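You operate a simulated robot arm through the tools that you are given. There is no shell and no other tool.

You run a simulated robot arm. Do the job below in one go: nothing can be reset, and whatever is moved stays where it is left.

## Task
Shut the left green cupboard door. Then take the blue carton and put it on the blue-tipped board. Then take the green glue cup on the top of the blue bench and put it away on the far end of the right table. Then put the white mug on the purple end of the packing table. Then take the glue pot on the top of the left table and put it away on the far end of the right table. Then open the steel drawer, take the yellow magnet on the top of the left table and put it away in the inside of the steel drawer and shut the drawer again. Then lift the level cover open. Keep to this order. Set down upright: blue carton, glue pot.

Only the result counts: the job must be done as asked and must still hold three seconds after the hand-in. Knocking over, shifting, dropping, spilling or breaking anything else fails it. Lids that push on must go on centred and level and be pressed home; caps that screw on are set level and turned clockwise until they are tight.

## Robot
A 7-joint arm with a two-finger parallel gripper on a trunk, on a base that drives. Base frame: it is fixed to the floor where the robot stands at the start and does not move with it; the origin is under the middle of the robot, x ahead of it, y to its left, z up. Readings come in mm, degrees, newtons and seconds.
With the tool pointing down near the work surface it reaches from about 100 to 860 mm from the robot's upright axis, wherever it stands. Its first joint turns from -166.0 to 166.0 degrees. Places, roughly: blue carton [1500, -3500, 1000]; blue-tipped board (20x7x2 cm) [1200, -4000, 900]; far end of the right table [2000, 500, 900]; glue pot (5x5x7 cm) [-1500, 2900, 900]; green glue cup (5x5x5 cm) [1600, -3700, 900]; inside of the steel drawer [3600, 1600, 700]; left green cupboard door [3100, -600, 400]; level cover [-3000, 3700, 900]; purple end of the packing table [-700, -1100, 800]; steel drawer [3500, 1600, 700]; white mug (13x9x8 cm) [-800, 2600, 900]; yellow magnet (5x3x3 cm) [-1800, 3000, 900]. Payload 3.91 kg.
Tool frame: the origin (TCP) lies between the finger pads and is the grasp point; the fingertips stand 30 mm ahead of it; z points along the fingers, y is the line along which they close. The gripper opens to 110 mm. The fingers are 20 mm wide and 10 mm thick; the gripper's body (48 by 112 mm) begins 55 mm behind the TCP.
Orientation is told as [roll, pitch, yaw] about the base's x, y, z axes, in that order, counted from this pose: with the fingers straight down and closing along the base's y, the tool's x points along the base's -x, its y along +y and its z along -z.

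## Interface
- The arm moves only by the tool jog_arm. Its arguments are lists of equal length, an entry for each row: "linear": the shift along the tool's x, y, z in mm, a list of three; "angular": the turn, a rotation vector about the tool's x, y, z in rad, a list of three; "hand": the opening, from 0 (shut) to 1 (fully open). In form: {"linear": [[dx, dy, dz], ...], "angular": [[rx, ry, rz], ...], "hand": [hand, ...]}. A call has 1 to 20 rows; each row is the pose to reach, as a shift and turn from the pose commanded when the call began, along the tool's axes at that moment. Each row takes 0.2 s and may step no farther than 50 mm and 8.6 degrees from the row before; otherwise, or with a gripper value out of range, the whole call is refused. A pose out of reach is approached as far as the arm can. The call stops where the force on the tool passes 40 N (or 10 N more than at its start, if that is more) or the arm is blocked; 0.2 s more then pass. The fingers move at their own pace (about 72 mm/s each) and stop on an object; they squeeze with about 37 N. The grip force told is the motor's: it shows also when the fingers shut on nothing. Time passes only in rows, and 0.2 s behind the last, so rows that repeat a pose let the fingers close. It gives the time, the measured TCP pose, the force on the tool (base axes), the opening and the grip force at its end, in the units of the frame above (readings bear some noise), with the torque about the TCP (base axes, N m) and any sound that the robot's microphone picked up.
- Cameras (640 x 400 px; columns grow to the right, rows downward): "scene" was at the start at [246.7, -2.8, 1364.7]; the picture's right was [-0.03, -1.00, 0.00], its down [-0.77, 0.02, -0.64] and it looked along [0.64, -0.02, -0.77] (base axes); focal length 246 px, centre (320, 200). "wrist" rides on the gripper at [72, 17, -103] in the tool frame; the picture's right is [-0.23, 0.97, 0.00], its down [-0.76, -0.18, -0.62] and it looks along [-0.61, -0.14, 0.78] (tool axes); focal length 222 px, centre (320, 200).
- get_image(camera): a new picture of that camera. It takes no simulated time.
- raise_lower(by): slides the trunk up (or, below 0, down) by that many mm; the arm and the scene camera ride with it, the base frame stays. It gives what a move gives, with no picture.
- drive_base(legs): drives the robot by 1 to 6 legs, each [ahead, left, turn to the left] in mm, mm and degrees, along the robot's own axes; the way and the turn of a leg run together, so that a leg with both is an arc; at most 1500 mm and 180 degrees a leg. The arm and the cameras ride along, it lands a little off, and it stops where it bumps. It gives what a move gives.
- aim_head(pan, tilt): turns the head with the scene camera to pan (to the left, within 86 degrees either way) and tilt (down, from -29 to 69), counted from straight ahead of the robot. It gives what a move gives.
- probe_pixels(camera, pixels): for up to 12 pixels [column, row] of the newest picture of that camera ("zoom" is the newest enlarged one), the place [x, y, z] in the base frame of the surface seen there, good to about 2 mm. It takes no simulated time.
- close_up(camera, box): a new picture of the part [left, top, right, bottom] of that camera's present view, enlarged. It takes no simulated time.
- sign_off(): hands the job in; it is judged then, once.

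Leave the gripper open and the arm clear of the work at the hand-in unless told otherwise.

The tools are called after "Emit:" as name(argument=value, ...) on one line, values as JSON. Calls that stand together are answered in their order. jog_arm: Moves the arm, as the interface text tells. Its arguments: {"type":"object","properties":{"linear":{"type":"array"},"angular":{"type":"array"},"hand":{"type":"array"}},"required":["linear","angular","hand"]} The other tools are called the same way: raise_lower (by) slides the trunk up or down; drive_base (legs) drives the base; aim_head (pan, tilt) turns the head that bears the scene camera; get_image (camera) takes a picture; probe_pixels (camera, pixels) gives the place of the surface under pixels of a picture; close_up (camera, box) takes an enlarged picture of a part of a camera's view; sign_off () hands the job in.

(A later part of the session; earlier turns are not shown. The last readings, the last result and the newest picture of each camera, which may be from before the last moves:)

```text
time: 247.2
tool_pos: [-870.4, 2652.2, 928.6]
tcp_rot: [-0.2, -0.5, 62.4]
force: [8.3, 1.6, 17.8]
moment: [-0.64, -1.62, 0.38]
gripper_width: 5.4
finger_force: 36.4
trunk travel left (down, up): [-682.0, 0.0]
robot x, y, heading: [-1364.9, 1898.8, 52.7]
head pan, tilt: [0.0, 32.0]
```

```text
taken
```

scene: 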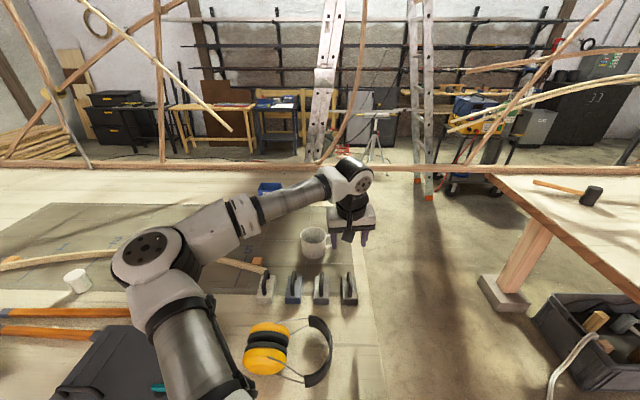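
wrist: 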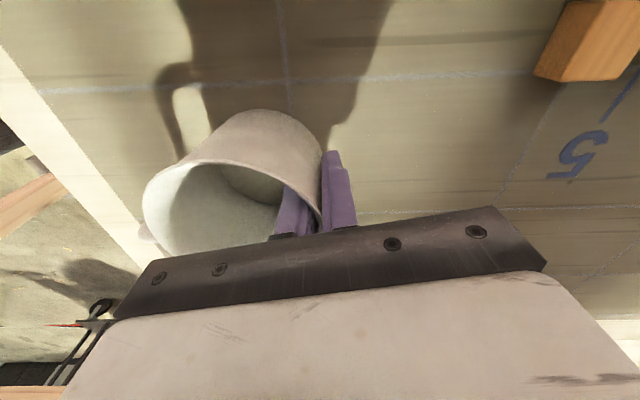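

Gripped on the 5.4 mm wall. I lift.

Emit:
jog_arm(linear=[[0, 0, -20], [0, 0, -50], [0, 0, -90], [0, 0, -130], [0, 0, -170]], angular=[[0, 0, 0], [0, 0, 0], [0, 0, 0], [0, 0, 0], [0, 0, 0]], hand=[0, 0, 0, 0, 0])

Emit:
get_image(camera="wrist")

Emit:
get_image(camera="scene")

```text
time: 248.3
tool_pos: [-871.6, 2650.5, 1099.0]
tcp_rot: [0.0, -0.2, 62.4]
force: [-0.5, 0.0, -1.7]
moment: [0.05, 0.06, 0.01]
gripper_width: 4.7
finger_force: 36.8
trunk travel left (down, up): [-682.0, 0.0]
robot x, y, heading: [-1364.9, 1898.8, 52.8]
head pan, tilt: [0.0, 32.0]
```

```text
taken
```

wrist: 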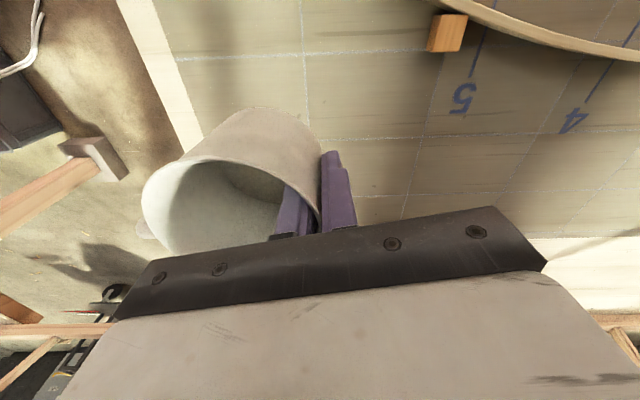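

```text
taken
```

scene: 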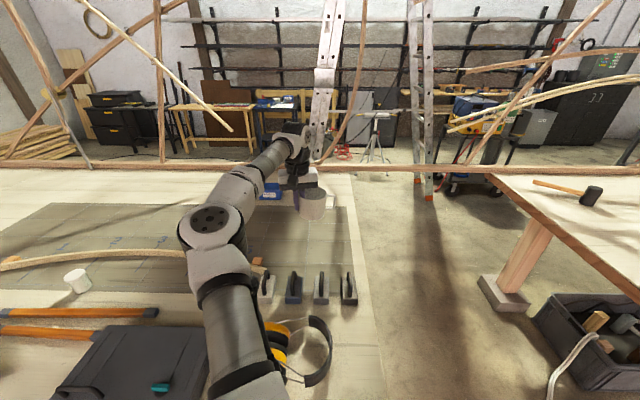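

The mug is held. I draw the arm in, back away from the table and turn toward the packing table.

Emit:
jog_arm(linear=[[45, 0, 0], [90, 0, 0], [135, 0, 0], [170, 0, 0]], angular=[[0, 0, 0.03], [0, 0, 0.06], [0, 0, 0.1], [0, 0, 0.15]], hand=[0, 0, 0, 0])

Emit:
drive_base(legs=[[-600, 0, 0], [0, 0, -110]])

Emit:
aim_head(pan=0, tilt=20)

Emit:
get_image(camera="scene")

```text
time: 249.3
tool_pos: [-950.2, 2500.4, 1094.3]
tcp_rot: [0.0, -0.1, 53.8]
force: [-0.4, 0.4, -1.8]
moment: [0.04, 0.01, 0.02]
gripper_width: 4.7
finger_force: 36.8
trunk travel left (down, up): [-682.0, 0.0]
robot x, y, heading: [-1364.3, 1896.9, 53.1]
head pan, tilt: [0.0, 32.0]
```

```text
time: 257.3
tool_pos: [-1255.2, 857.1, 1094.6]
tcp_rot: [0.0, -0.2, -52.6]
force: [0.1, 0.5, -1.5]
moment: [0.05, -0.05, 0.02]
gripper_width: 4.9
finger_force: 36.4
trunk travel left (down, up): [-682.0, 0.0]
robot x, y, heading: [-1717.7, 1428.1, -53.6]
head pan, tilt: [0.0, 32.0]
```

```text
time: 258.1
tool_pos: [-1255.0, 858.5, 1095.4]
tcp_rot: [0.0, -0.2, -52.7]
force: [0.4, -0.7, -0.9]
moment: [0.04, -0.04, 0.03]
gripper_width: 4.8
finger_force: 36.8
trunk travel left (down, up): [-682.0, 0.0]
robot x, y, heading: [-1714.9, 1424.6, -53.6]
head pan, tilt: [0.0, 20.0]
```

```text
taken
```

scene: 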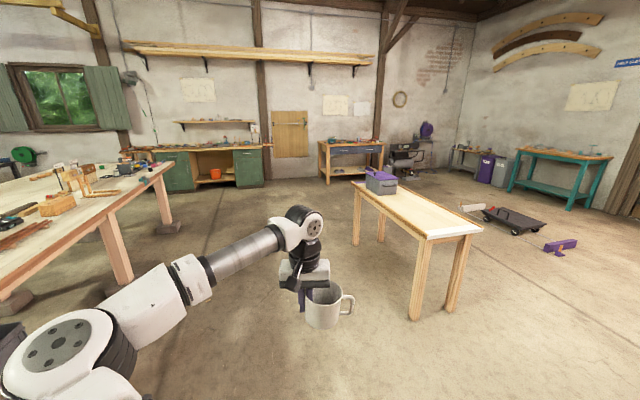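

The packing table is at (410,205), with a purple-lidded case at its far end. I zoom and probe.

Emit:
close_up(camera="scene", box=[330, 150, 500, 260])

Emit:
probe_pixels(camera="scene", pixels=[[426, 238], [480, 230], [358, 185], [410, 205], [440, 215], [380, 182], [400, 195], [450, 228], [415, 310]])

```text
3.64 times, centred on (415, 205) of scene
```

zoom: 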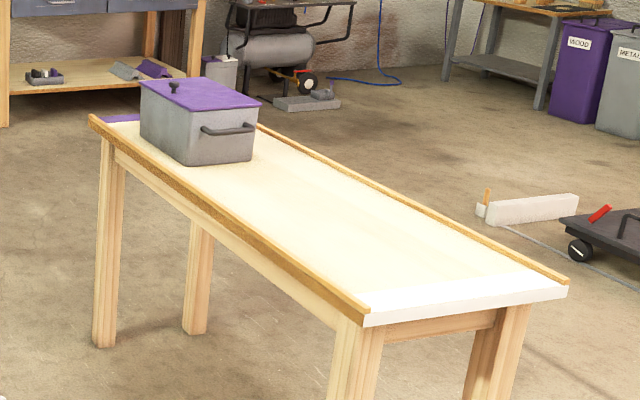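

```text
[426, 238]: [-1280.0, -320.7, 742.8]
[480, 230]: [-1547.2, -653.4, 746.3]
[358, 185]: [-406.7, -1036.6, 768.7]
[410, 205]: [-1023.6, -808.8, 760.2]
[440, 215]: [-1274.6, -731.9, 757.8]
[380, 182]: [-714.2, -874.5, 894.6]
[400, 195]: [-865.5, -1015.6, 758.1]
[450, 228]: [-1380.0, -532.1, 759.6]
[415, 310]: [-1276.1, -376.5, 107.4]
```

The purple end is the far one, near (-407,-1037) to about (-680,-1370). I'll serve it from its north-east long side. I drive to about (0,-200) and turn to face it.

Emit:
drive_base(legs=[[1163, 208, 0], [1162, 209, 0], [0, 0, -75]])

Emit:
aim_head(pan=0, tilt=32)

Emit:
get_image(camera="scene")

```text
time: 273.0
tool_pos: [-446.5, -823.4, 1095.2]
tcp_rot: [0.0, -0.1, -128.0]
force: [0.4, 0.0, -2.0]
moment: [-0.04, -0.07, -0.04]
gripper_width: 4.9
finger_force: 37.0
trunk travel left (down, up): [-682.0, 0.0]
robot x, y, heading: [-12.5, -233.0, -128.9]
head pan, tilt: [0.0, 20.0]
```

```text
time: 273.8
tool_pos: [-446.4, -824.7, 1093.7]
tcp_rot: [0.0, -0.2, -128.1]
force: [-0.8, 0.2, -0.6]
moment: [-0.06, -0.02, 0.03]
gripper_width: 4.9
finger_force: 36.3
trunk travel left (down, up): [-682.0, 0.0]
robot x, y, heading: [-10.2, -238.0, -128.9]
head pan, tilt: [0.0, 32.0]
```

```text
taken
```

scene: 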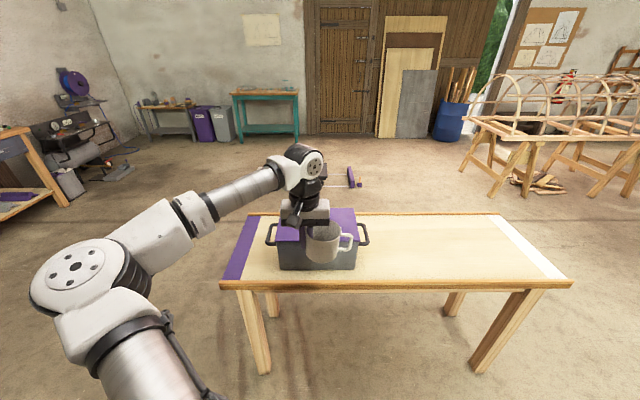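

The purple strip is at the left end, px (225–258, 215–280). I probe its corners and the case.

Emit:
close_up(camera="scene", box=[200, 190, 380, 310])

Emit:
probe_pixels(camera="scene", pixels=[[228, 278], [240, 278], [250, 220], [260, 220], [245, 250], [236, 250], [270, 235], [278, 268], [222, 284], [275, 245]])

```text
3.33 times, centred on (290, 250) of scene
```

zoom: 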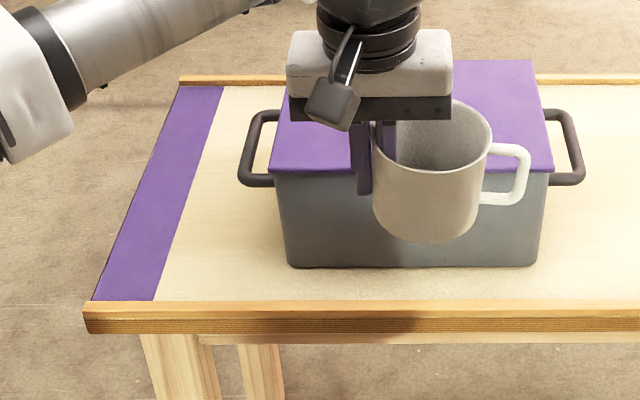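

```text
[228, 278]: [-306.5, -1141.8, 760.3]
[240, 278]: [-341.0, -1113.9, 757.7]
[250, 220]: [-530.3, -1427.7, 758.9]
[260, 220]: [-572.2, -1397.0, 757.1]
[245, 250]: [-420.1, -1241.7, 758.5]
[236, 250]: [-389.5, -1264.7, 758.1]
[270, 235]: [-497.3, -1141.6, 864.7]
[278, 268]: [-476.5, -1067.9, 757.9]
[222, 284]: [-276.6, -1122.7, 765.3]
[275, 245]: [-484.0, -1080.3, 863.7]
```

Emit:
probe_pixels(camera="zoom", pixels=[[97, 297], [153, 297], [183, 90], [219, 90], [120, 240], [172, 240], [150, 205], [245, 185], [290, 262], [250, 120]])

```text
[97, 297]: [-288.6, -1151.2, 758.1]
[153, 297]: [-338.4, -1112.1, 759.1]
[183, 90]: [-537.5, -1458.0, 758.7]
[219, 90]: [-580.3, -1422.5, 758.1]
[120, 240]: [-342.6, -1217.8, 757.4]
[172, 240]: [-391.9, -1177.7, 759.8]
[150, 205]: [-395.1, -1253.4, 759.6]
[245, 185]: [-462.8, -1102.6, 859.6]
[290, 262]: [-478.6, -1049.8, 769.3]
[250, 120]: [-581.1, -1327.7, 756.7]
```

The strip's centre is (-436,-1286); the case's side handle ends about 166 mm from the table end. I'll set the mug at (-525,-1333), at the end and behind the case handle's span. I drive left 300, then ahead 445, with the mug high (bottom ~1043).

Emit:
drive_base(legs=[[0, 300, 0], [445, 0, 0]])

Emit:
get_image(camera="scene")

Emit:
get_image(camera="wrist")

```text
time: 279.0
tool_pos: [-489.7, -1349.0, 1093.8]
tcp_rot: [0.0, -0.2, -128.3]
force: [0.0, -0.3, -1.1]
moment: [-0.03, -0.05, -0.03]
gripper_width: 4.5
finger_force: 37.5
trunk travel left (down, up): [-682.0, 0.0]
robot x, y, heading: [-54.2, -759.5, -129.3]
head pan, tilt: [0.0, 32.0]
```

```text
taken
```

scene: 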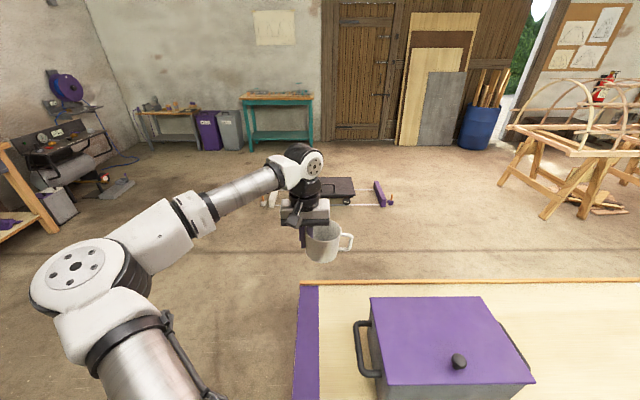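

```text
taken
```

wrist: 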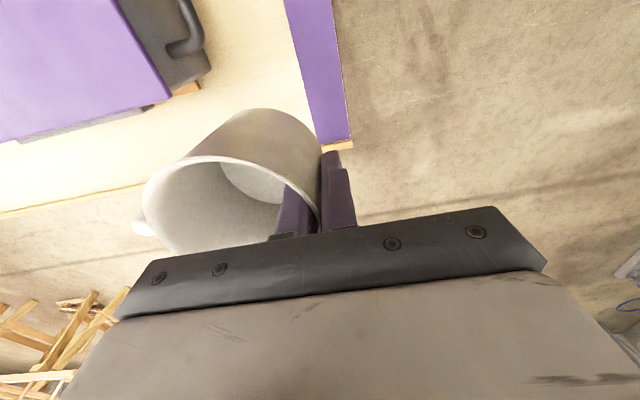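

I probe the case handle's back end and the strip again from here.

Emit:
probe_pixels(camera="scene", pixels=[[360, 322], [357, 345], [362, 375], [372, 302], [303, 290], [318, 290], [298, 380], [312, 380], [345, 285], [460, 362]])

```text
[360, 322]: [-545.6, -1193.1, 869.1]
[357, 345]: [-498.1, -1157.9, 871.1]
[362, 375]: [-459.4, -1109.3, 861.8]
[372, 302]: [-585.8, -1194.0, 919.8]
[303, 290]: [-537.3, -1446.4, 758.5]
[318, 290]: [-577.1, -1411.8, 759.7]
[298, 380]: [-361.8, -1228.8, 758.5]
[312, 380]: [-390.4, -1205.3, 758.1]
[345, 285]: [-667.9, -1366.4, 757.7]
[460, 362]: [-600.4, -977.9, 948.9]
```

The area at width 247–333 is free of the case. I adjust 9 ahead and 5 left, then lower the trunk 265 mm.

Emit:
jog_arm(linear=[[-9, 4.6, 0], [-9, 4.6, 0]], angular=[[0, 0, 0], [0, 0, 0]], hand=[0, 0])

Emit:
raise_lower(by=-150)

Emit:
raise_lower(by=-110)

Emit:
get_image(camera="scene")

Emit:
get_image(camera="wrist")

```text
time: 279.6
tool_pos: [-491.8, -1359.8, 1093.7]
tcp_rot: [-0.1, -0.3, -128.3]
force: [0.1, 0.4, -1.7]
moment: [-0.05, -0.07, 0.01]
gripper_width: 4.6
finger_force: 36.6
trunk travel left (down, up): [-682.0, 0.0]
robot x, y, heading: [-54.8, -759.8, -129.3]
head pan, tilt: [0.0, 32.0]
```

```text
time: 281.3
tool_pos: [-491.7, -1360.1, 943.8]
tcp_rot: [0.0, -0.2, -128.3]
force: [0.2, 0.4, -0.6]
moment: [-0.03, -0.08, 0.03]
gripper_width: 4.2
finger_force: 37.4
trunk travel left (down, up): [-532.0, 150.0]
robot x, y, heading: [-52.8, -763.9, -129.2]
head pan, tilt: [0.0, 32.0]
```

```text
time: 282.7
tool_pos: [-491.0, -1361.1, 833.9]
tcp_rot: [0.0, -0.2, -128.3]
force: [-0.6, 0.9, -0.7]
moment: [-0.02, 0.0, 0.02]
gripper_width: 4.5
finger_force: 36.8
trunk travel left (down, up): [-422.0, 260.0]
robot x, y, heading: [-55.1, -766.2, -129.2]
head pan, tilt: [0.0, 32.0]
```

```text
taken
```

scene: 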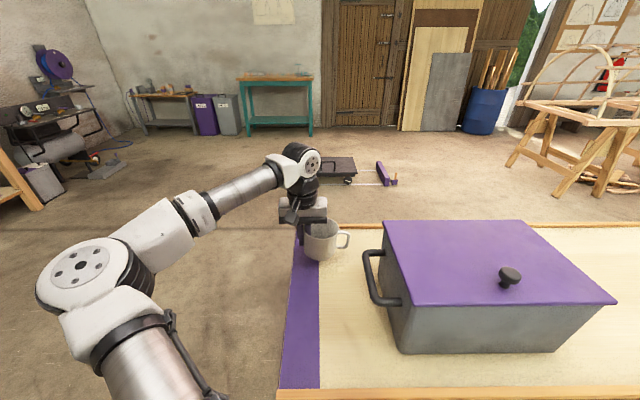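

```text
taken
```

wrist: 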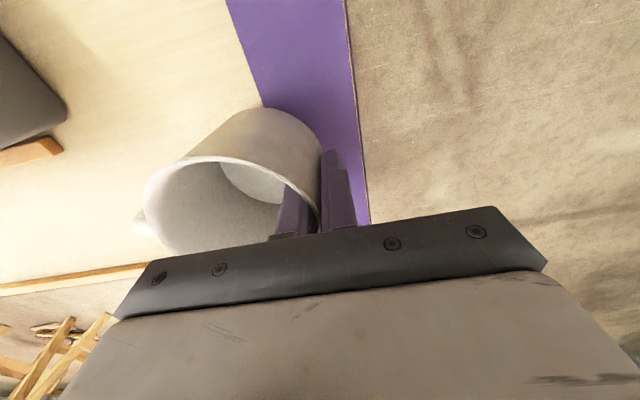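

The mug hangs just above the purple strip. I lower in small steps to contact.

Emit:
jog_arm(linear=[[0, 0, 12], [0, 0, 20], [0, 0, 22], [0, 0, 24], [0, 0, 24]], angular=[[0, 0, 0], [0, 0, 0], [0, 0, 0], [0, 0, 0], [0, 0, 0]], hand=[0, 0, 0, 0, 0])

```text
time: 283.9
tool_pos: [-492.7, -1359.3, 811.4]
tcp_rot: [-0.1, -0.4, -128.1]
force: [0.4, -0.4, 5.6]
moment: [0.2, 0.33, 0.07]
gripper_width: 4.6
finger_force: 37.5
trunk travel left (down, up): [-422.0, 260.0]
robot x, y, heading: [-55.9, -762.9, -129.5]
head pan, tilt: [0.0, 32.0]
```

Contact, 5.6 N. I open a little each side and rise straight up.

Emit:
jog_arm(linear=[[0, 0, 0], [0, 0, 0], [0, 0, 0], [0, 0, -30], [0, 0, -70], [0, 0, -115], [0, 0, -160]], angular=[[0, 0, 0], [0, 0, 0], [0, 0, 0], [0, 0, 0], [0, 0, 0], [0, 0, 0], [0, 0, 0]], hand=[0.2, 0.4, 0.4, 0.4, 0.4, 0.4, 0.4])

Emit:
get_image(camera="scene")

Emit:
get_image(camera="wrist")

```text
time: 285.5
tool_pos: [-493.9, -1356.7, 970.1]
tcp_rot: [0.0, -0.2, -128.3]
force: [-0.6, -0.1, 0.5]
moment: [-0.01, 0.01, 0.01]
gripper_width: 43.9
finger_force: 0.1
trunk travel left (down, up): [-422.0, 260.0]
robot x, y, heading: [-54.0, -760.0, -129.2]
head pan, tilt: [0.0, 32.0]
```

```text
taken
```

scene: 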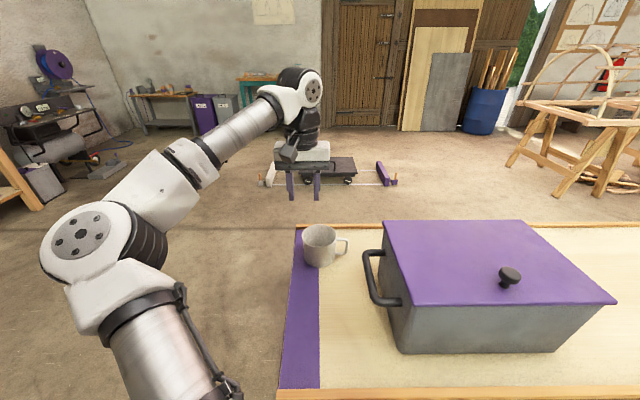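

```text
taken
```

wrist: 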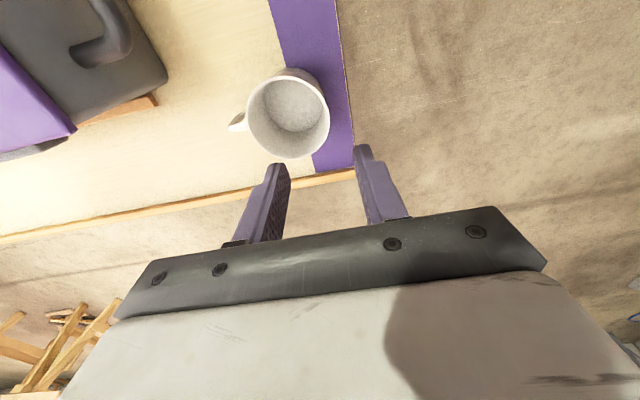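

The mug stands on the purple end. Next, the glue pot on the left table at about (-1469,2906). I raise the trunk, back away and drive there.

Emit:
raise_lower(by=150)

Emit:
drive_base(legs=[[-500, 0, 0], [0, 0, -90], [1500, 0, 0], [1300, 0, 0]])

Emit:
get_image(camera="scene")

```text
time: 287.3
tool_pos: [-494.1, -1358.2, 1119.7]
tcp_rot: [0.0, -0.2, -128.5]
force: [-0.4, -0.9, 0.7]
moment: [-0.02, 0.03, -0.02]
gripper_width: 44.3
finger_force: 0.1
trunk travel left (down, up): [-572.0, 110.0]
robot x, y, heading: [-53.1, -759.8, -129.3]
head pan, tilt: [0.0, 32.0]
```

```text
time: 307.2
tool_pos: [-2453.9, 1861.6, 1120.1]
tcp_rot: [0.0, -0.3, 141.3]
force: [-0.5, 0.4, 0.1]
moment: [-0.01, 0.0, 0.01]
gripper_width: 44.0
finger_force: 0.0
trunk travel left (down, up): [-572.0, 110.0]
robot x, y, heading: [-1863.5, 1414.9, 140.4]
head pan, tilt: [0.0, 32.0]
```

```text
taken
```

scene: 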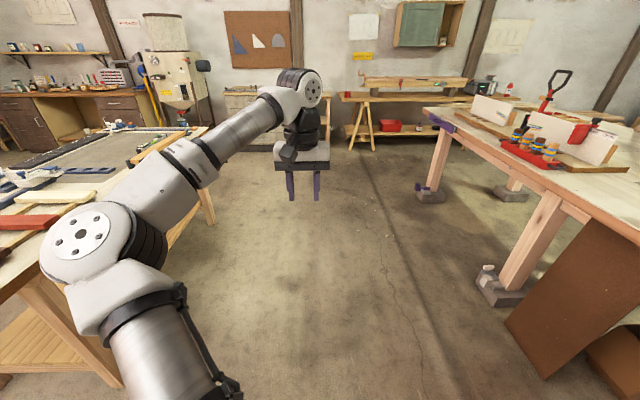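

I turn right 90° to face the left table and move 450 ahead.

Emit:
drive_base(legs=[[0, 0, -90], [450, 150, 1]])

Emit:
get_image(camera="scene")

```text
time: 314.0
tool_pos: [-1264.3, 2460.7, 1119.6]
tcp_rot: [0.0, -0.1, 52.5]
force: [0.2, -0.3, -0.4]
moment: [-0.01, 0.0, -0.01]
gripper_width: 44.0
finger_force: 0.2
trunk travel left (down, up): [-572.0, 110.0]
robot x, y, heading: [-1693.6, 1855.8, 51.6]
head pan, tilt: [0.0, 32.0]
```

```text
taken
```

scene: 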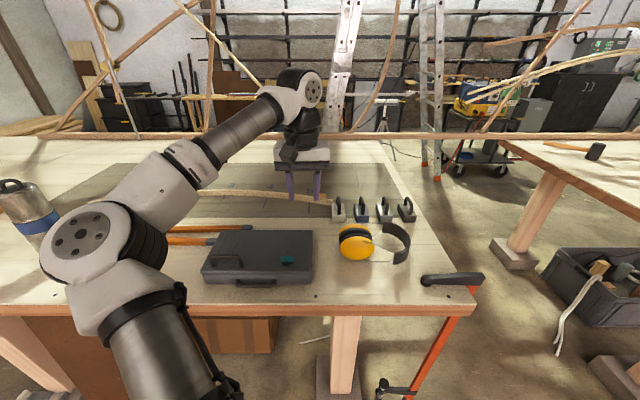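

The arm hides the pot. I raise the trunk for elbow clearance over the steel flask on the left, and drive left 430.

Emit:
raise_lower(by=110)

Emit:
drive_base(legs=[[0, 430, 0]])

Emit:
get_image(camera="scene")

Emit:
get_image(camera="wrist")

```text
time: 315.4
tool_pos: [-1264.7, 2462.0, 1231.1]
tcp_rot: [-0.1, -0.2, 52.3]
force: [-0.8, -0.1, -0.7]
moment: [-0.01, -0.01, -0.04]
gripper_width: 43.9
finger_force: 0.1
trunk travel left (down, up): [-682.0, 0.0]
robot x, y, heading: [-1700.2, 1863.3, 51.6]
head pan, tilt: [0.0, 32.0]
```

```text
time: 319.3
tool_pos: [-1602.0, 2730.3, 1230.1]
tcp_rot: [0.0, -0.2, 52.3]
force: [-0.7, 0.4, -0.9]
moment: [-0.01, 0.03, -0.03]
gripper_width: 44.1
finger_force: 0.1
trunk travel left (down, up): [-682.0, 0.0]
robot x, y, heading: [-2034.0, 2129.9, 51.2]
head pan, tilt: [0.0, 32.0]
```

```text
taken
```

scene: 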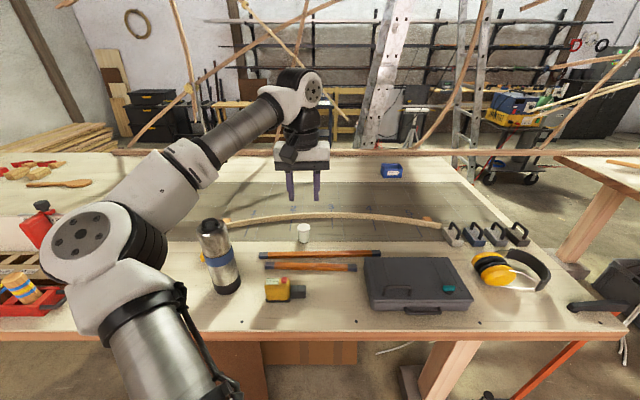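

```text
taken
```

wrist: 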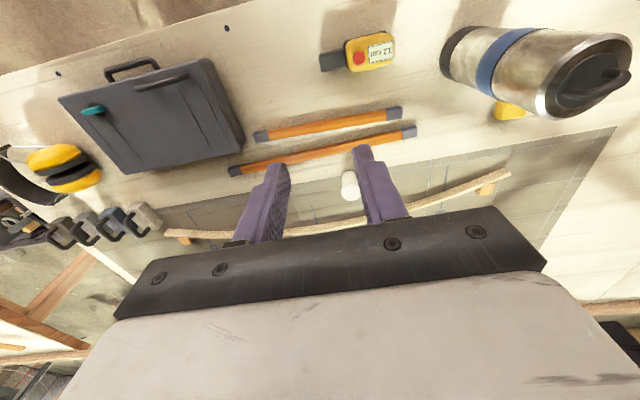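

The pot is at scene (304,232), wrist (349,185). A small yellow block (the magnet) peeks out behind the flask at wrist (510,111). I zoom and probe both.

Emit:
close_up(camera="scene", box=[260, 200, 350, 260])

Emit:
probe_pixels(camera="wrist", pixels=[[349, 178], [349, 192], [510, 111], [500, 105], [520, 114], [500, 118], [580, 80]])

Emit:
close_up(camera="wrist", box=[440, 20, 640, 150])

```text
6.67 times, centred on (305, 230) of scene
```

zoom: 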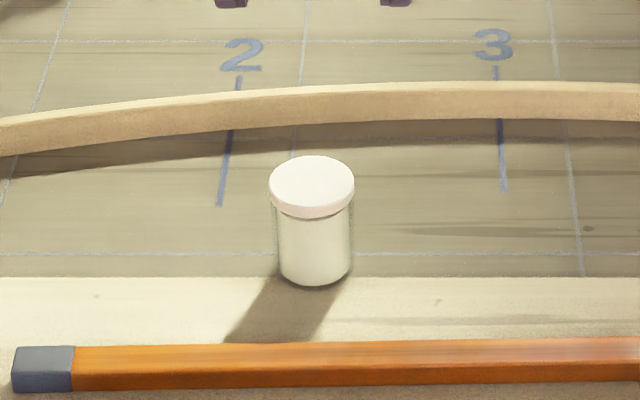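

```text
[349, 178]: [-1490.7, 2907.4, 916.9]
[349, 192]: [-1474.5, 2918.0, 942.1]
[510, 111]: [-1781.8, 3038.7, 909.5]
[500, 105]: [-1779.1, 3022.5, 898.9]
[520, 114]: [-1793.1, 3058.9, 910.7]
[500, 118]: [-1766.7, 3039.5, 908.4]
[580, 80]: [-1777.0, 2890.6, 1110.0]
```

```text
3.08 times, centred on (540, 85) of wrist
```

zoom: 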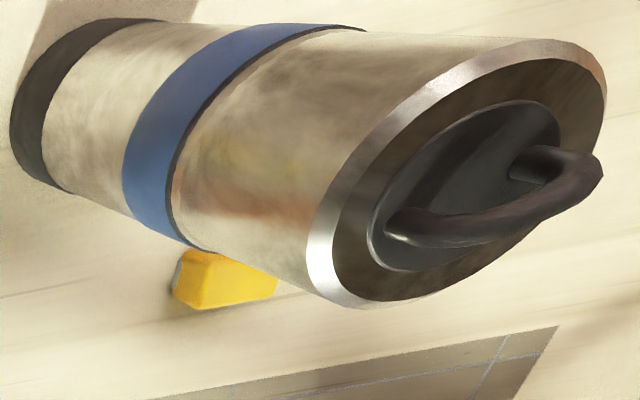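

Emit:
close_up(camera="scene", box=[260, 200, 350, 260])

Emit:
probe_pixels(camera="zoom", pixels=[[273, 185], [351, 185], [312, 158], [312, 205], [290, 165], [335, 165], [285, 200], [340, 200], [312, 283], [282, 240], [350, 240], [312, 92]])

```text
6.67 times, centred on (305, 230) of scene
```

zoom: 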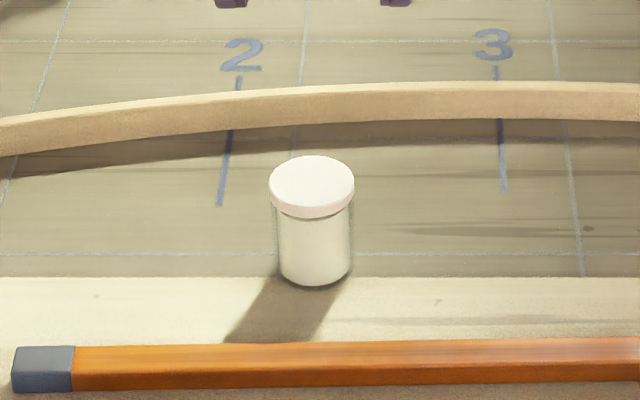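

```text
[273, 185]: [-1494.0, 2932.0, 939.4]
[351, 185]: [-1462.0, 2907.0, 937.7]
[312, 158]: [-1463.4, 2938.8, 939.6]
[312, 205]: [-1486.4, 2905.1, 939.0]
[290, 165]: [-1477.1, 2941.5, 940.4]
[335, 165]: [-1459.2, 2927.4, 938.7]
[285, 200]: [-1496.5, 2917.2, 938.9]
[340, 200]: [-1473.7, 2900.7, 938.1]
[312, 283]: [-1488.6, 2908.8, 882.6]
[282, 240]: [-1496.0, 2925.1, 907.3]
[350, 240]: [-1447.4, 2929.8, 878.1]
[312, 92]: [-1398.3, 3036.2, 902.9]
```

Pot lid centre (-1477,2921), 43 mm wide, top z 939. The flask is 1110 high, so I keep the arm stretched (elbow away from it): drive ahead just 60, then reach out.

Emit:
drive_base(legs=[[60, 0, 0]])

```text
time: 320.3
tool_pos: [-1562.5, 2777.4, 1228.3]
tcp_rot: [0.0, -0.2, 52.3]
force: [1.7, 0.5, -0.5]
moment: [-0.01, 0.0, 0.02]
gripper_width: 44.0
finger_force: 0.0
trunk travel left (down, up): [-682.0, 0.0]
robot x, y, heading: [-1997.5, 2177.7, 51.5]
head pan, tilt: [0.0, 32.0]
```

I extend 166 ahead and 20 left while going down to z≈1050.

Emit:
jog_arm(linear=[[-33, 4, -5], [-66, 8, 15], [-100, 12, 45], [-133, 16, 80], [-166, 20, 110], [-166, 20, 150], [-166, 20, 180]], angular=[[0, 0, 0], [0, 0, 0], [0, 0, 0], [0, 0, 0], [0, 0, 0], [0, 0, 0], [0, 0, 0]], hand=[0.7, 0.7, 0.7, 0.7, 0.7, 0.7, 0.7])

Emit:
get_image(camera="wrist")

Emit:
get_image(camera="scene")

```text
time: 321.9
tool_pos: [-1479.0, 2921.1, 1051.5]
tcp_rot: [0.1, -0.2, 52.3]
force: [0.3, 0.5, -0.2]
moment: [-0.01, 0.02, 0.01]
gripper_width: 76.9
finger_force: 0.0
trunk travel left (down, up): [-682.0, 0.0]
robot x, y, heading: [-1995.3, 2181.3, 51.1]
head pan, tilt: [0.0, 32.0]
```

```text
taken
```

wrist: 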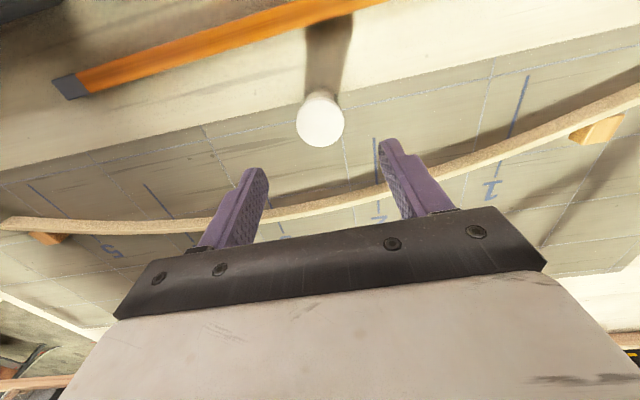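

```text
taken
```

scene: 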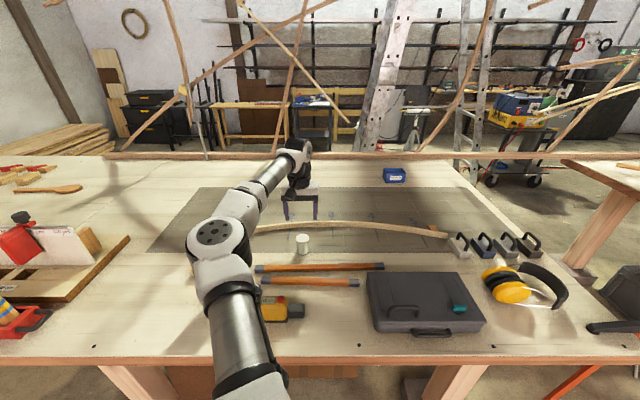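

The pot is centred under the tool. I go down to z 914 and close.

Emit:
jog_arm(linear=[[0, 0, 45], [0, 0, 90], [0, 0, 120], [0, 0, 137], [0, 0, 137], [0, 0, 137], [0, 0, 137], [0, 0, 137]], angular=[[0, 0, 0], [0, 0, 0], [0, 0, 0], [0, 0, 0], [0, 0, 0], [0, 0, 0], [0, 0, 0], [0, 0, 0]], hand=[0.7, 0.7, 0.7, 0.7, 0.7, 0.35, 0.35, 0.35])

Emit:
get_image(camera="wrist")

```text
time: 323.7
tool_pos: [-1479.4, 2921.5, 913.7]
tcp_rot: [0.1, -0.2, 52.3]
force: [-0.9, 0.3, 1.2]
moment: [-0.02, -0.02, 0.0]
gripper_width: 45.0
finger_force: 36.5
trunk travel left (down, up): [-682.0, 0.0]
robot x, y, heading: [-1996.4, 2178.2, 51.3]
head pan, tilt: [0.0, 32.0]
```

```text
taken
```

wrist: 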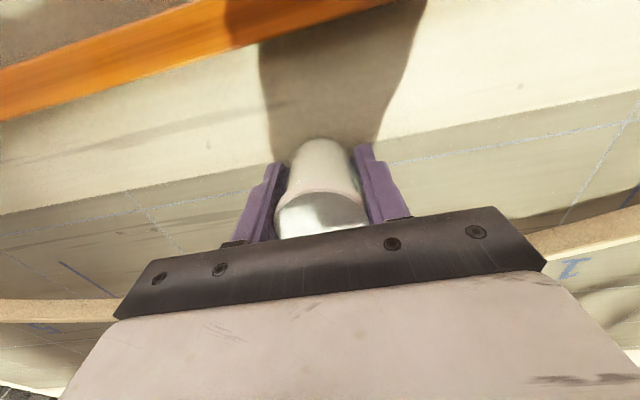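

Gripped at 45 mm. I lift 40 mm first and check that lid and pot come together.

Emit:
jog_arm(linear=[[0, 0, -15], [0, 0, -30], [0, 0, -45]], angular=[[0, 0, 0], [0, 0, 0], [0, 0, 0]], hand=[0.35, 0.35, 0.35])

Emit:
get_image(camera="wrist")

Emit:
close_up(camera="scene", box=[260, 170, 370, 270])

```text
time: 324.5
tool_pos: [-1478.2, 2922.0, 958.5]
tcp_rot: [0.1, -0.1, 52.3]
force: [0.3, -0.2, -0.5]
moment: [-0.01, -0.04, 0.0]
gripper_width: 45.2
finger_force: 36.8
trunk travel left (down, up): [-682.0, 0.0]
robot x, y, heading: [-1994.8, 2175.5, 51.1]
head pan, tilt: [0.0, 32.0]
```

```text
taken
```

wrist: 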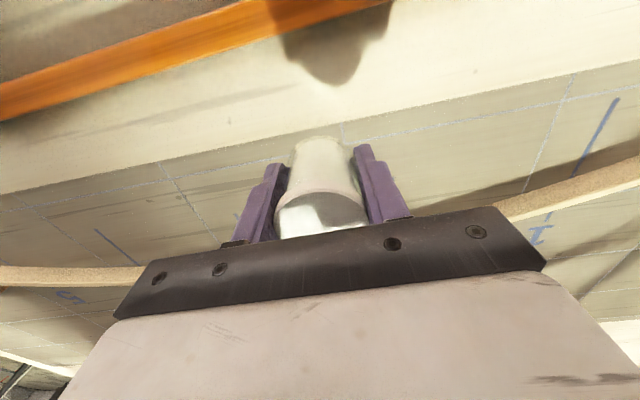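

```text
4.00 times, centred on (315, 220) of scene
```

zoom: 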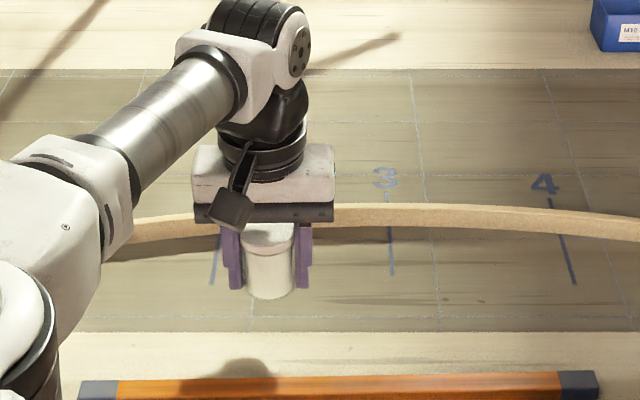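

The whole pot comes up. I lift it to z 1083, back away, and draw the arm in.

Emit:
jog_arm(linear=[[0, 0, -40], [0, 0, -80], [0, 0, -125]], angular=[[0, 0, 0], [0, 0, 0], [0, 0, 0]], hand=[0.35, 0.35, 0.35])

Emit:
drive_base(legs=[[-400, 0, 0], [-110, -587, 0]])

Emit:
jog_arm(linear=[[45, 0, 0], [90, 0, 0], [135, 0, 0], [170, 0, 0]], angular=[[0, 0, 0], [0, 0, 0], [0, 0, 0], [0, 0, 0]], hand=[0.35, 0.35, 0.35, 0.35])

Emit:
get_image(camera="scene")

```text
time: 325.3
tool_pos: [-1474.8, 2920.9, 1085.4]
tcp_rot: [-0.1, -0.2, 52.3]
force: [0.8, -0.4, -0.4]
moment: [-0.03, -0.01, 0.01]
gripper_width: 44.9
finger_force: 36.5
trunk travel left (down, up): [-682.0, 0.0]
robot x, y, heading: [-1997.8, 2177.3, 51.4]
head pan, tilt: [0.0, 32.0]
```

```text
time: 332.4
tool_pos: [-1329.8, 2146.1, 1083.5]
tcp_rot: [0.0, -0.2, 51.9]
force: [-0.5, 0.7, 0.0]
moment: [-0.02, 0.0, 0.04]
gripper_width: 45.2
finger_force: 37.3
trunk travel left (down, up): [-682.0, 0.0]
robot x, y, heading: [-1860.2, 1406.9, 50.9]
head pan, tilt: [0.0, 32.0]
```

```text
time: 333.4
tool_pos: [-1437.5, 2009.9, 1086.1]
tcp_rot: [0.0, -0.3, 52.0]
force: [-0.4, 0.0, -1.2]
moment: [0.0, -0.01, 0.0]
gripper_width: 45.3
finger_force: 37.3
trunk travel left (down, up): [-682.0, 0.0]
robot x, y, heading: [-1857.6, 1404.4, 51.0]
head pan, tilt: [0.0, 32.0]
```

```text
taken
```

scene: 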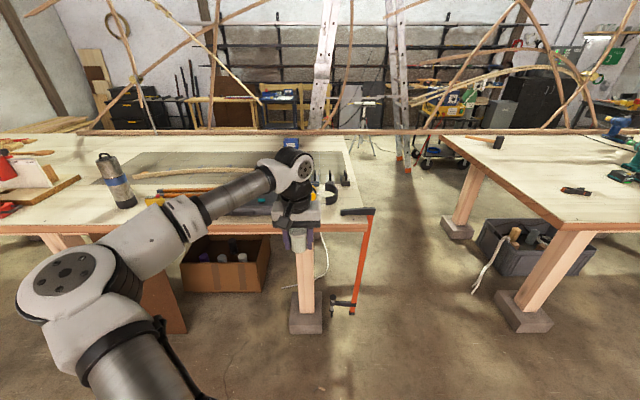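

I turn left 91° and drive backwards along the open aisle to the start of the gap at about (1895,-1292).

Emit:
drive_base(legs=[[0, 0, 91], [-1490, -60, 0], [-1490, -60, 0], [-1490, -60, 0], [-150, 0, 0]])

Emit:
get_image(camera="scene")

```text
time: 359.5
tool_pos: [1273.3, -819.0, 1086.7]
tcp_rot: [0.0, -0.2, 144.2]
force: [0.2, 0.8, -0.4]
moment: [0.0, 0.0, 0.02]
gripper_width: 45.1
finger_force: 37.3
trunk travel left (down, up): [-682.0, 0.0]
robot x, y, heading: [1893.7, -1216.6, 143.0]
head pan, tilt: [0.0, 32.0]
```

```text
taken
```

scene: 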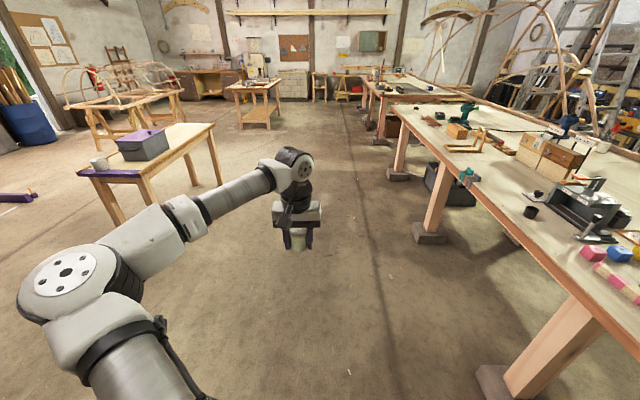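

I back 83 and go right 1376 along the gap.

Emit:
drive_base(legs=[[-83, -1376, -1]])

Emit:
get_image(camera="scene")

```text
time: 370.4
tool_pos: [2186.9, 237.0, 1085.4]
tcp_rot: [0.0, -0.2, 143.1]
force: [0.6, -0.2, 0.0]
moment: [0.01, 0.01, -0.02]
gripper_width: 45.3
finger_force: 36.9
trunk travel left (down, up): [-682.0, 0.0]
robot x, y, heading: [2796.7, -173.2, 142.0]
head pan, tilt: [0.0, 32.0]
```

```text
taken
```

scene: 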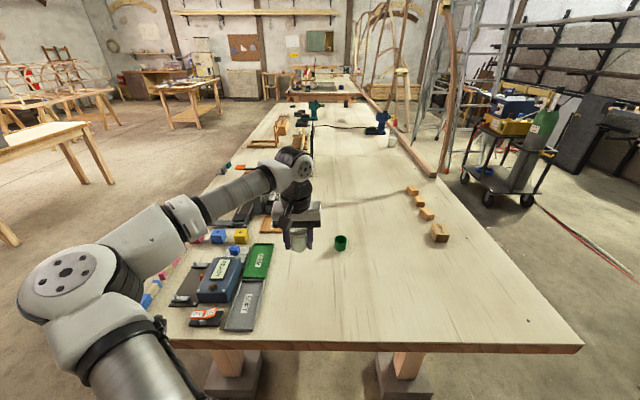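

The green cup stands at (340,242). I'll set the pot at about (2230,590). I drive ahead 150 and right 280.

Emit:
drive_base(legs=[[150, -280, 0]])

Emit:
get_image(camera="scene")

Emit:
get_image(camera="wrist")

```text
time: 373.2
tool_pos: [2245.7, 551.9, 1086.0]
tcp_rot: [0.0, -0.2, 143.0]
force: [-0.1, -0.9, -0.9]
moment: [0.0, -0.01, -0.01]
gripper_width: 45.0
finger_force: 36.9
trunk travel left (down, up): [-682.0, 0.0]
robot x, y, heading: [2857.8, 144.0, 142.2]
head pan, tilt: [0.0, 32.0]
```

```text
taken
```

scene: 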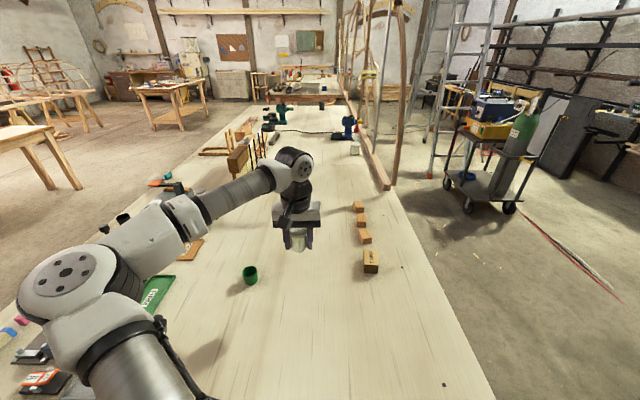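

```text
taken
```

wrist: 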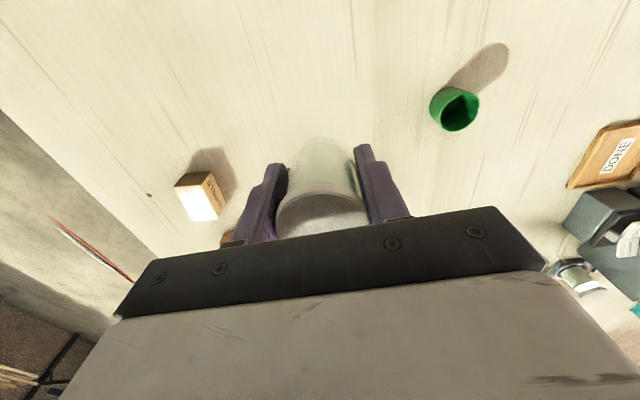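

The spot (2246,552) below is free. I lower to z 926, then to contact.

Emit:
jog_arm(linear=[[0, 0, 45], [0, 0, 90], [0, 0, 130], [0, 0, 155], [0, 0, 165], [0, 0, 168], [0, 0, 170]], angular=[[0, 0, 0], [0, 0, 0], [0, 0, 0], [0, 0, 0], [0, 0, 0], [0, 0, 0], [0, 0, 0]], hand=[0.35, 0.35, 0.35, 0.35, 0.35, 0.35, 0.35])

Emit:
get_image(camera="scene")

```text
time: 374.9
tool_pos: [2244.5, 553.3, 915.5]
tcp_rot: [0.1, -0.2, 143.1]
force: [0.6, -0.5, -0.8]
moment: [0.02, -0.01, 0.02]
gripper_width: 45.3
finger_force: 37.3
trunk travel left (down, up): [-682.0, 0.0]
robot x, y, heading: [2862.6, 143.4, 141.9]
head pan, tilt: [0.0, 32.0]
```

```text
taken
```

scene: 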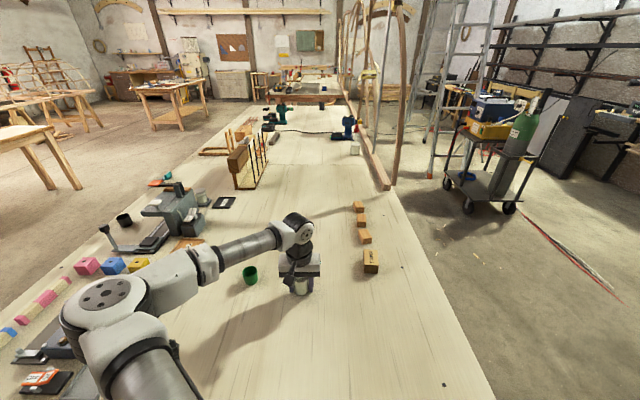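

Emit:
jog_arm(linear=[[0, 0, 1], [0, 0, 2], [0, 0, 2]], angular=[[0, 0, 0], [0, 0, 0], [0, 0, 0]], hand=[0.35, 0.35, 0.35])

```text
time: 375.6
tool_pos: [2245.6, 552.7, 914.6]
tcp_rot: [0.0, -0.2, 143.1]
force: [0.1, 0.0, 0.4]
moment: [-0.01, 0.02, 0.0]
gripper_width: 45.0
finger_force: 37.4
trunk travel left (down, up): [-682.0, 0.0]
robot x, y, heading: [2860.1, 143.3, 142.1]
head pan, tilt: [0.0, 32.0]
```

No firm contact yet; another 2 mm.

Emit:
jog_arm(linear=[[0, 0, 1], [0, 0, 2], [0, 0, 2]], angular=[[0, 0, 0], [0, 0, 0], [0, 0, 0]], hand=[0.35, 0.35, 0.35])

```text
time: 376.4
tool_pos: [2245.5, 552.1, 912.0]
tcp_rot: [0.0, -0.5, 143.1]
force: [-2.2, -1.6, 13.3]
moment: [-0.09, 0.01, 0.02]
gripper_width: 45.1
finger_force: 37.2
trunk travel left (down, up): [-682.0, 0.0]
robot x, y, heading: [2858.4, 144.6, 142.0]
head pan, tilt: [0.0, 32.0]
```

Contact at 13 N. I open and rise.

Emit:
jog_arm(linear=[[0, 0, -1], [0, 0, -1], [0, 0, -1], [0, 0, -40], [0, 0, -85], [0, 0, -130], [0, 0, -170]], angular=[[0, 0, 0], [0, 0, 0], [0, 0, 0], [0, 0, 0], [0, 0, 0], [0, 0, 0], [0, 0, 0]], hand=[0.5, 0.65, 0.65, 0.65, 0.65, 0.65, 0.65])

Emit:
get_image(camera="scene")

Emit:
get_image(camera="wrist")

```text
time: 378.1
tool_pos: [2247.3, 552.5, 1082.2]
tcp_rot: [0.0, -0.2, 143.0]
force: [0.0, -0.4, 0.2]
moment: [-0.02, 0.0, 0.04]
gripper_width: 71.3
finger_force: 0.1
trunk travel left (down, up): [-682.0, 0.0]
robot x, y, heading: [2858.3, 138.6, 142.3]
head pan, tilt: [0.0, 32.0]
```

```text
taken
```

scene: 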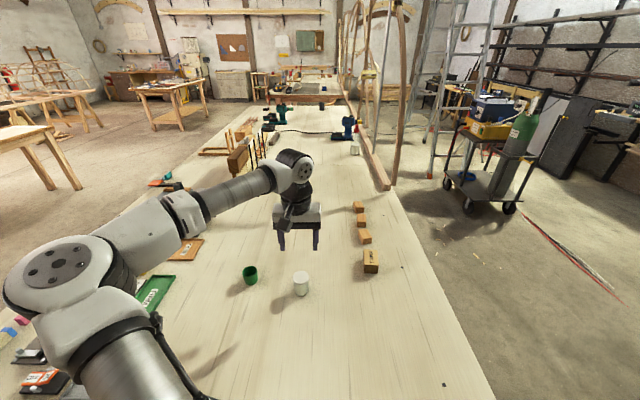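

```text
taken
```

wrist: 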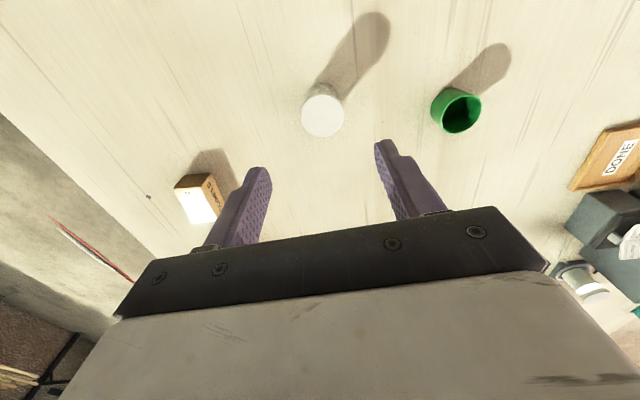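

Pot placed upright. Next I open the steel drawer near (3500,1600). I look that way (pan -76).

Emit:
aim_head(pan=-72, tilt=25)

Emit:
get_image(camera="scene")

```text
time: 379.5
tool_pos: [2247.2, 553.0, 1080.7]
tcp_rot: [0.0, -0.1, 143.0]
force: [-0.1, 0.2, 0.0]
moment: [-0.04, 0.03, 0.01]
gripper_width: 71.5
finger_force: 0.2
trunk travel left (down, up): [-682.0, 0.0]
robot x, y, heading: [2861.9, 143.0, 141.9]
head pan, tilt: [-72.0, 25.0]
```

```text
taken
```

scene: 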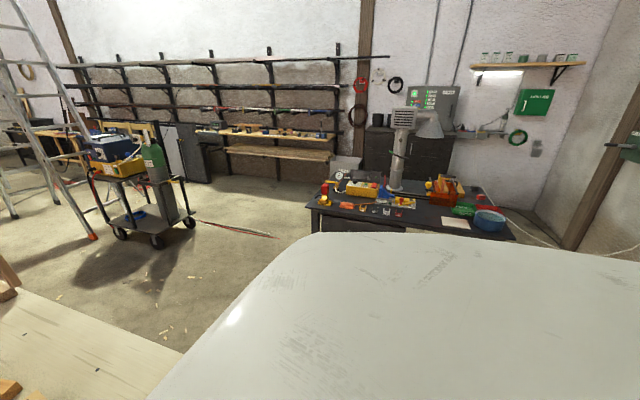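

The dark steel desk is at (410,215). I back off 150, turn right to face it, and look.

Emit:
drive_base(legs=[[-120, 0, 0], [0, 0, -80]])

Emit:
aim_head(pan=0, tilt=25)

Emit:
get_image(camera="scene")

```text
time: 384.2
tool_pos: [3239.9, 747.7, 1080.5]
tcp_rot: [0.1, -0.2, 63.9]
force: [1.1, 1.4, -0.1]
moment: [-0.02, -0.03, 0.0]
gripper_width: 71.5
finger_force: 0.0
trunk travel left (down, up): [-682.0, 0.0]
robot x, y, heading: [2954.4, 67.7, 62.9]
head pan, tilt: [-72.0, 25.0]
```

```text
time: 385.7
tool_pos: [3240.9, 747.7, 1081.0]
tcp_rot: [0.0, -0.2, 64.0]
force: [0.0, 0.1, 0.5]
moment: [0.03, -0.01, -0.03]
gripper_width: 71.5
finger_force: 0.1
trunk travel left (down, up): [-682.0, 0.0]
robot x, y, heading: [2957.5, 68.2, 62.9]
head pan, tilt: [0.0, 25.0]
```

```text
taken
```

scene: 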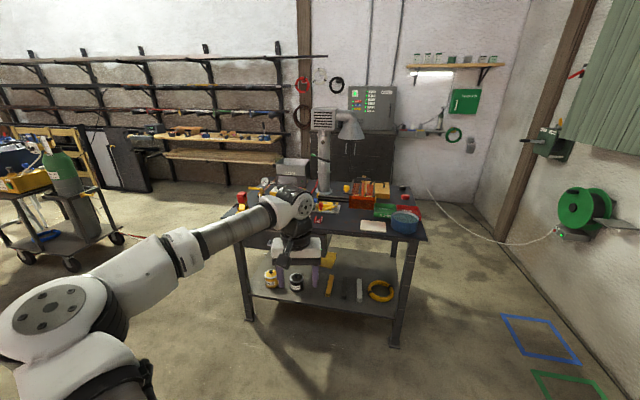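

Emit:
close_up(camera="scene", box=[220, 170, 450, 310])

Emit:
probe_pixels(camera="scene", pixels=[[238, 240], [410, 240], [420, 235], [370, 245], [355, 240], [245, 300], [400, 320], [350, 225], [330, 245]])

```text
2.78 times, centred on (335, 240) of scene
```

zoom: 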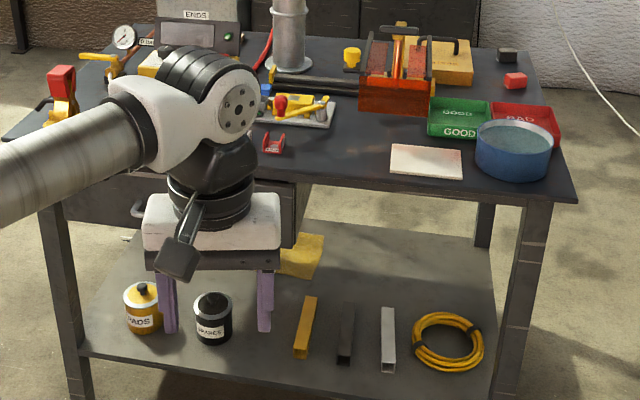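

```text
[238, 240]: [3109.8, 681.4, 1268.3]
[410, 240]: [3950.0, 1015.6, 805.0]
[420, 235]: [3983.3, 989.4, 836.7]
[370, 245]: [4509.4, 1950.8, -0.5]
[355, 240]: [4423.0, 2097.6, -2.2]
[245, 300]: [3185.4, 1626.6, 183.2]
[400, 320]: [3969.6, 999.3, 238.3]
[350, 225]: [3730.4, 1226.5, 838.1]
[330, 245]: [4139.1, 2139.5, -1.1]
```

The drawer hangs under the desk top's left part; its bow handle is at zoom (135,210), behind my gripper. I move closer to about (3180,541), facing 51.5°, to see it better.

Emit:
drive_base(legs=[[500, 0, -11]])

Emit:
raise_lower(by=-200)

Emit:
get_image(camera="scene")

```text
time: 388.6
tool_pos: [3642.2, 1103.1, 1080.6]
tcp_rot: [0.1, -0.2, 52.6]
force: [-1.1, -0.6, -0.6]
moment: [0.01, -0.01, -0.02]
gripper_width: 71.2
finger_force: 0.1
trunk travel left (down, up): [-682.0, 0.0]
robot x, y, heading: [3228.8, 495.4, 51.5]
head pan, tilt: [0.0, 25.0]
```

```text
time: 390.8
tool_pos: [3642.1, 1104.3, 882.2]
tcp_rot: [0.0, -0.1, 52.7]
force: [0.0, 0.1, 0.1]
moment: [0.0, 0.01, 0.01]
gripper_width: 71.4
finger_force: 0.0
trunk travel left (down, up): [-482.0, 200.0]
robot x, y, heading: [3230.2, 496.0, 51.4]
head pan, tilt: [0.0, 25.0]
```

```text
taken
```

scene: 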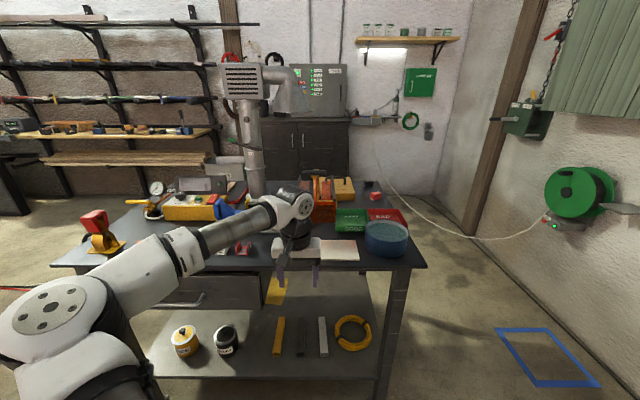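

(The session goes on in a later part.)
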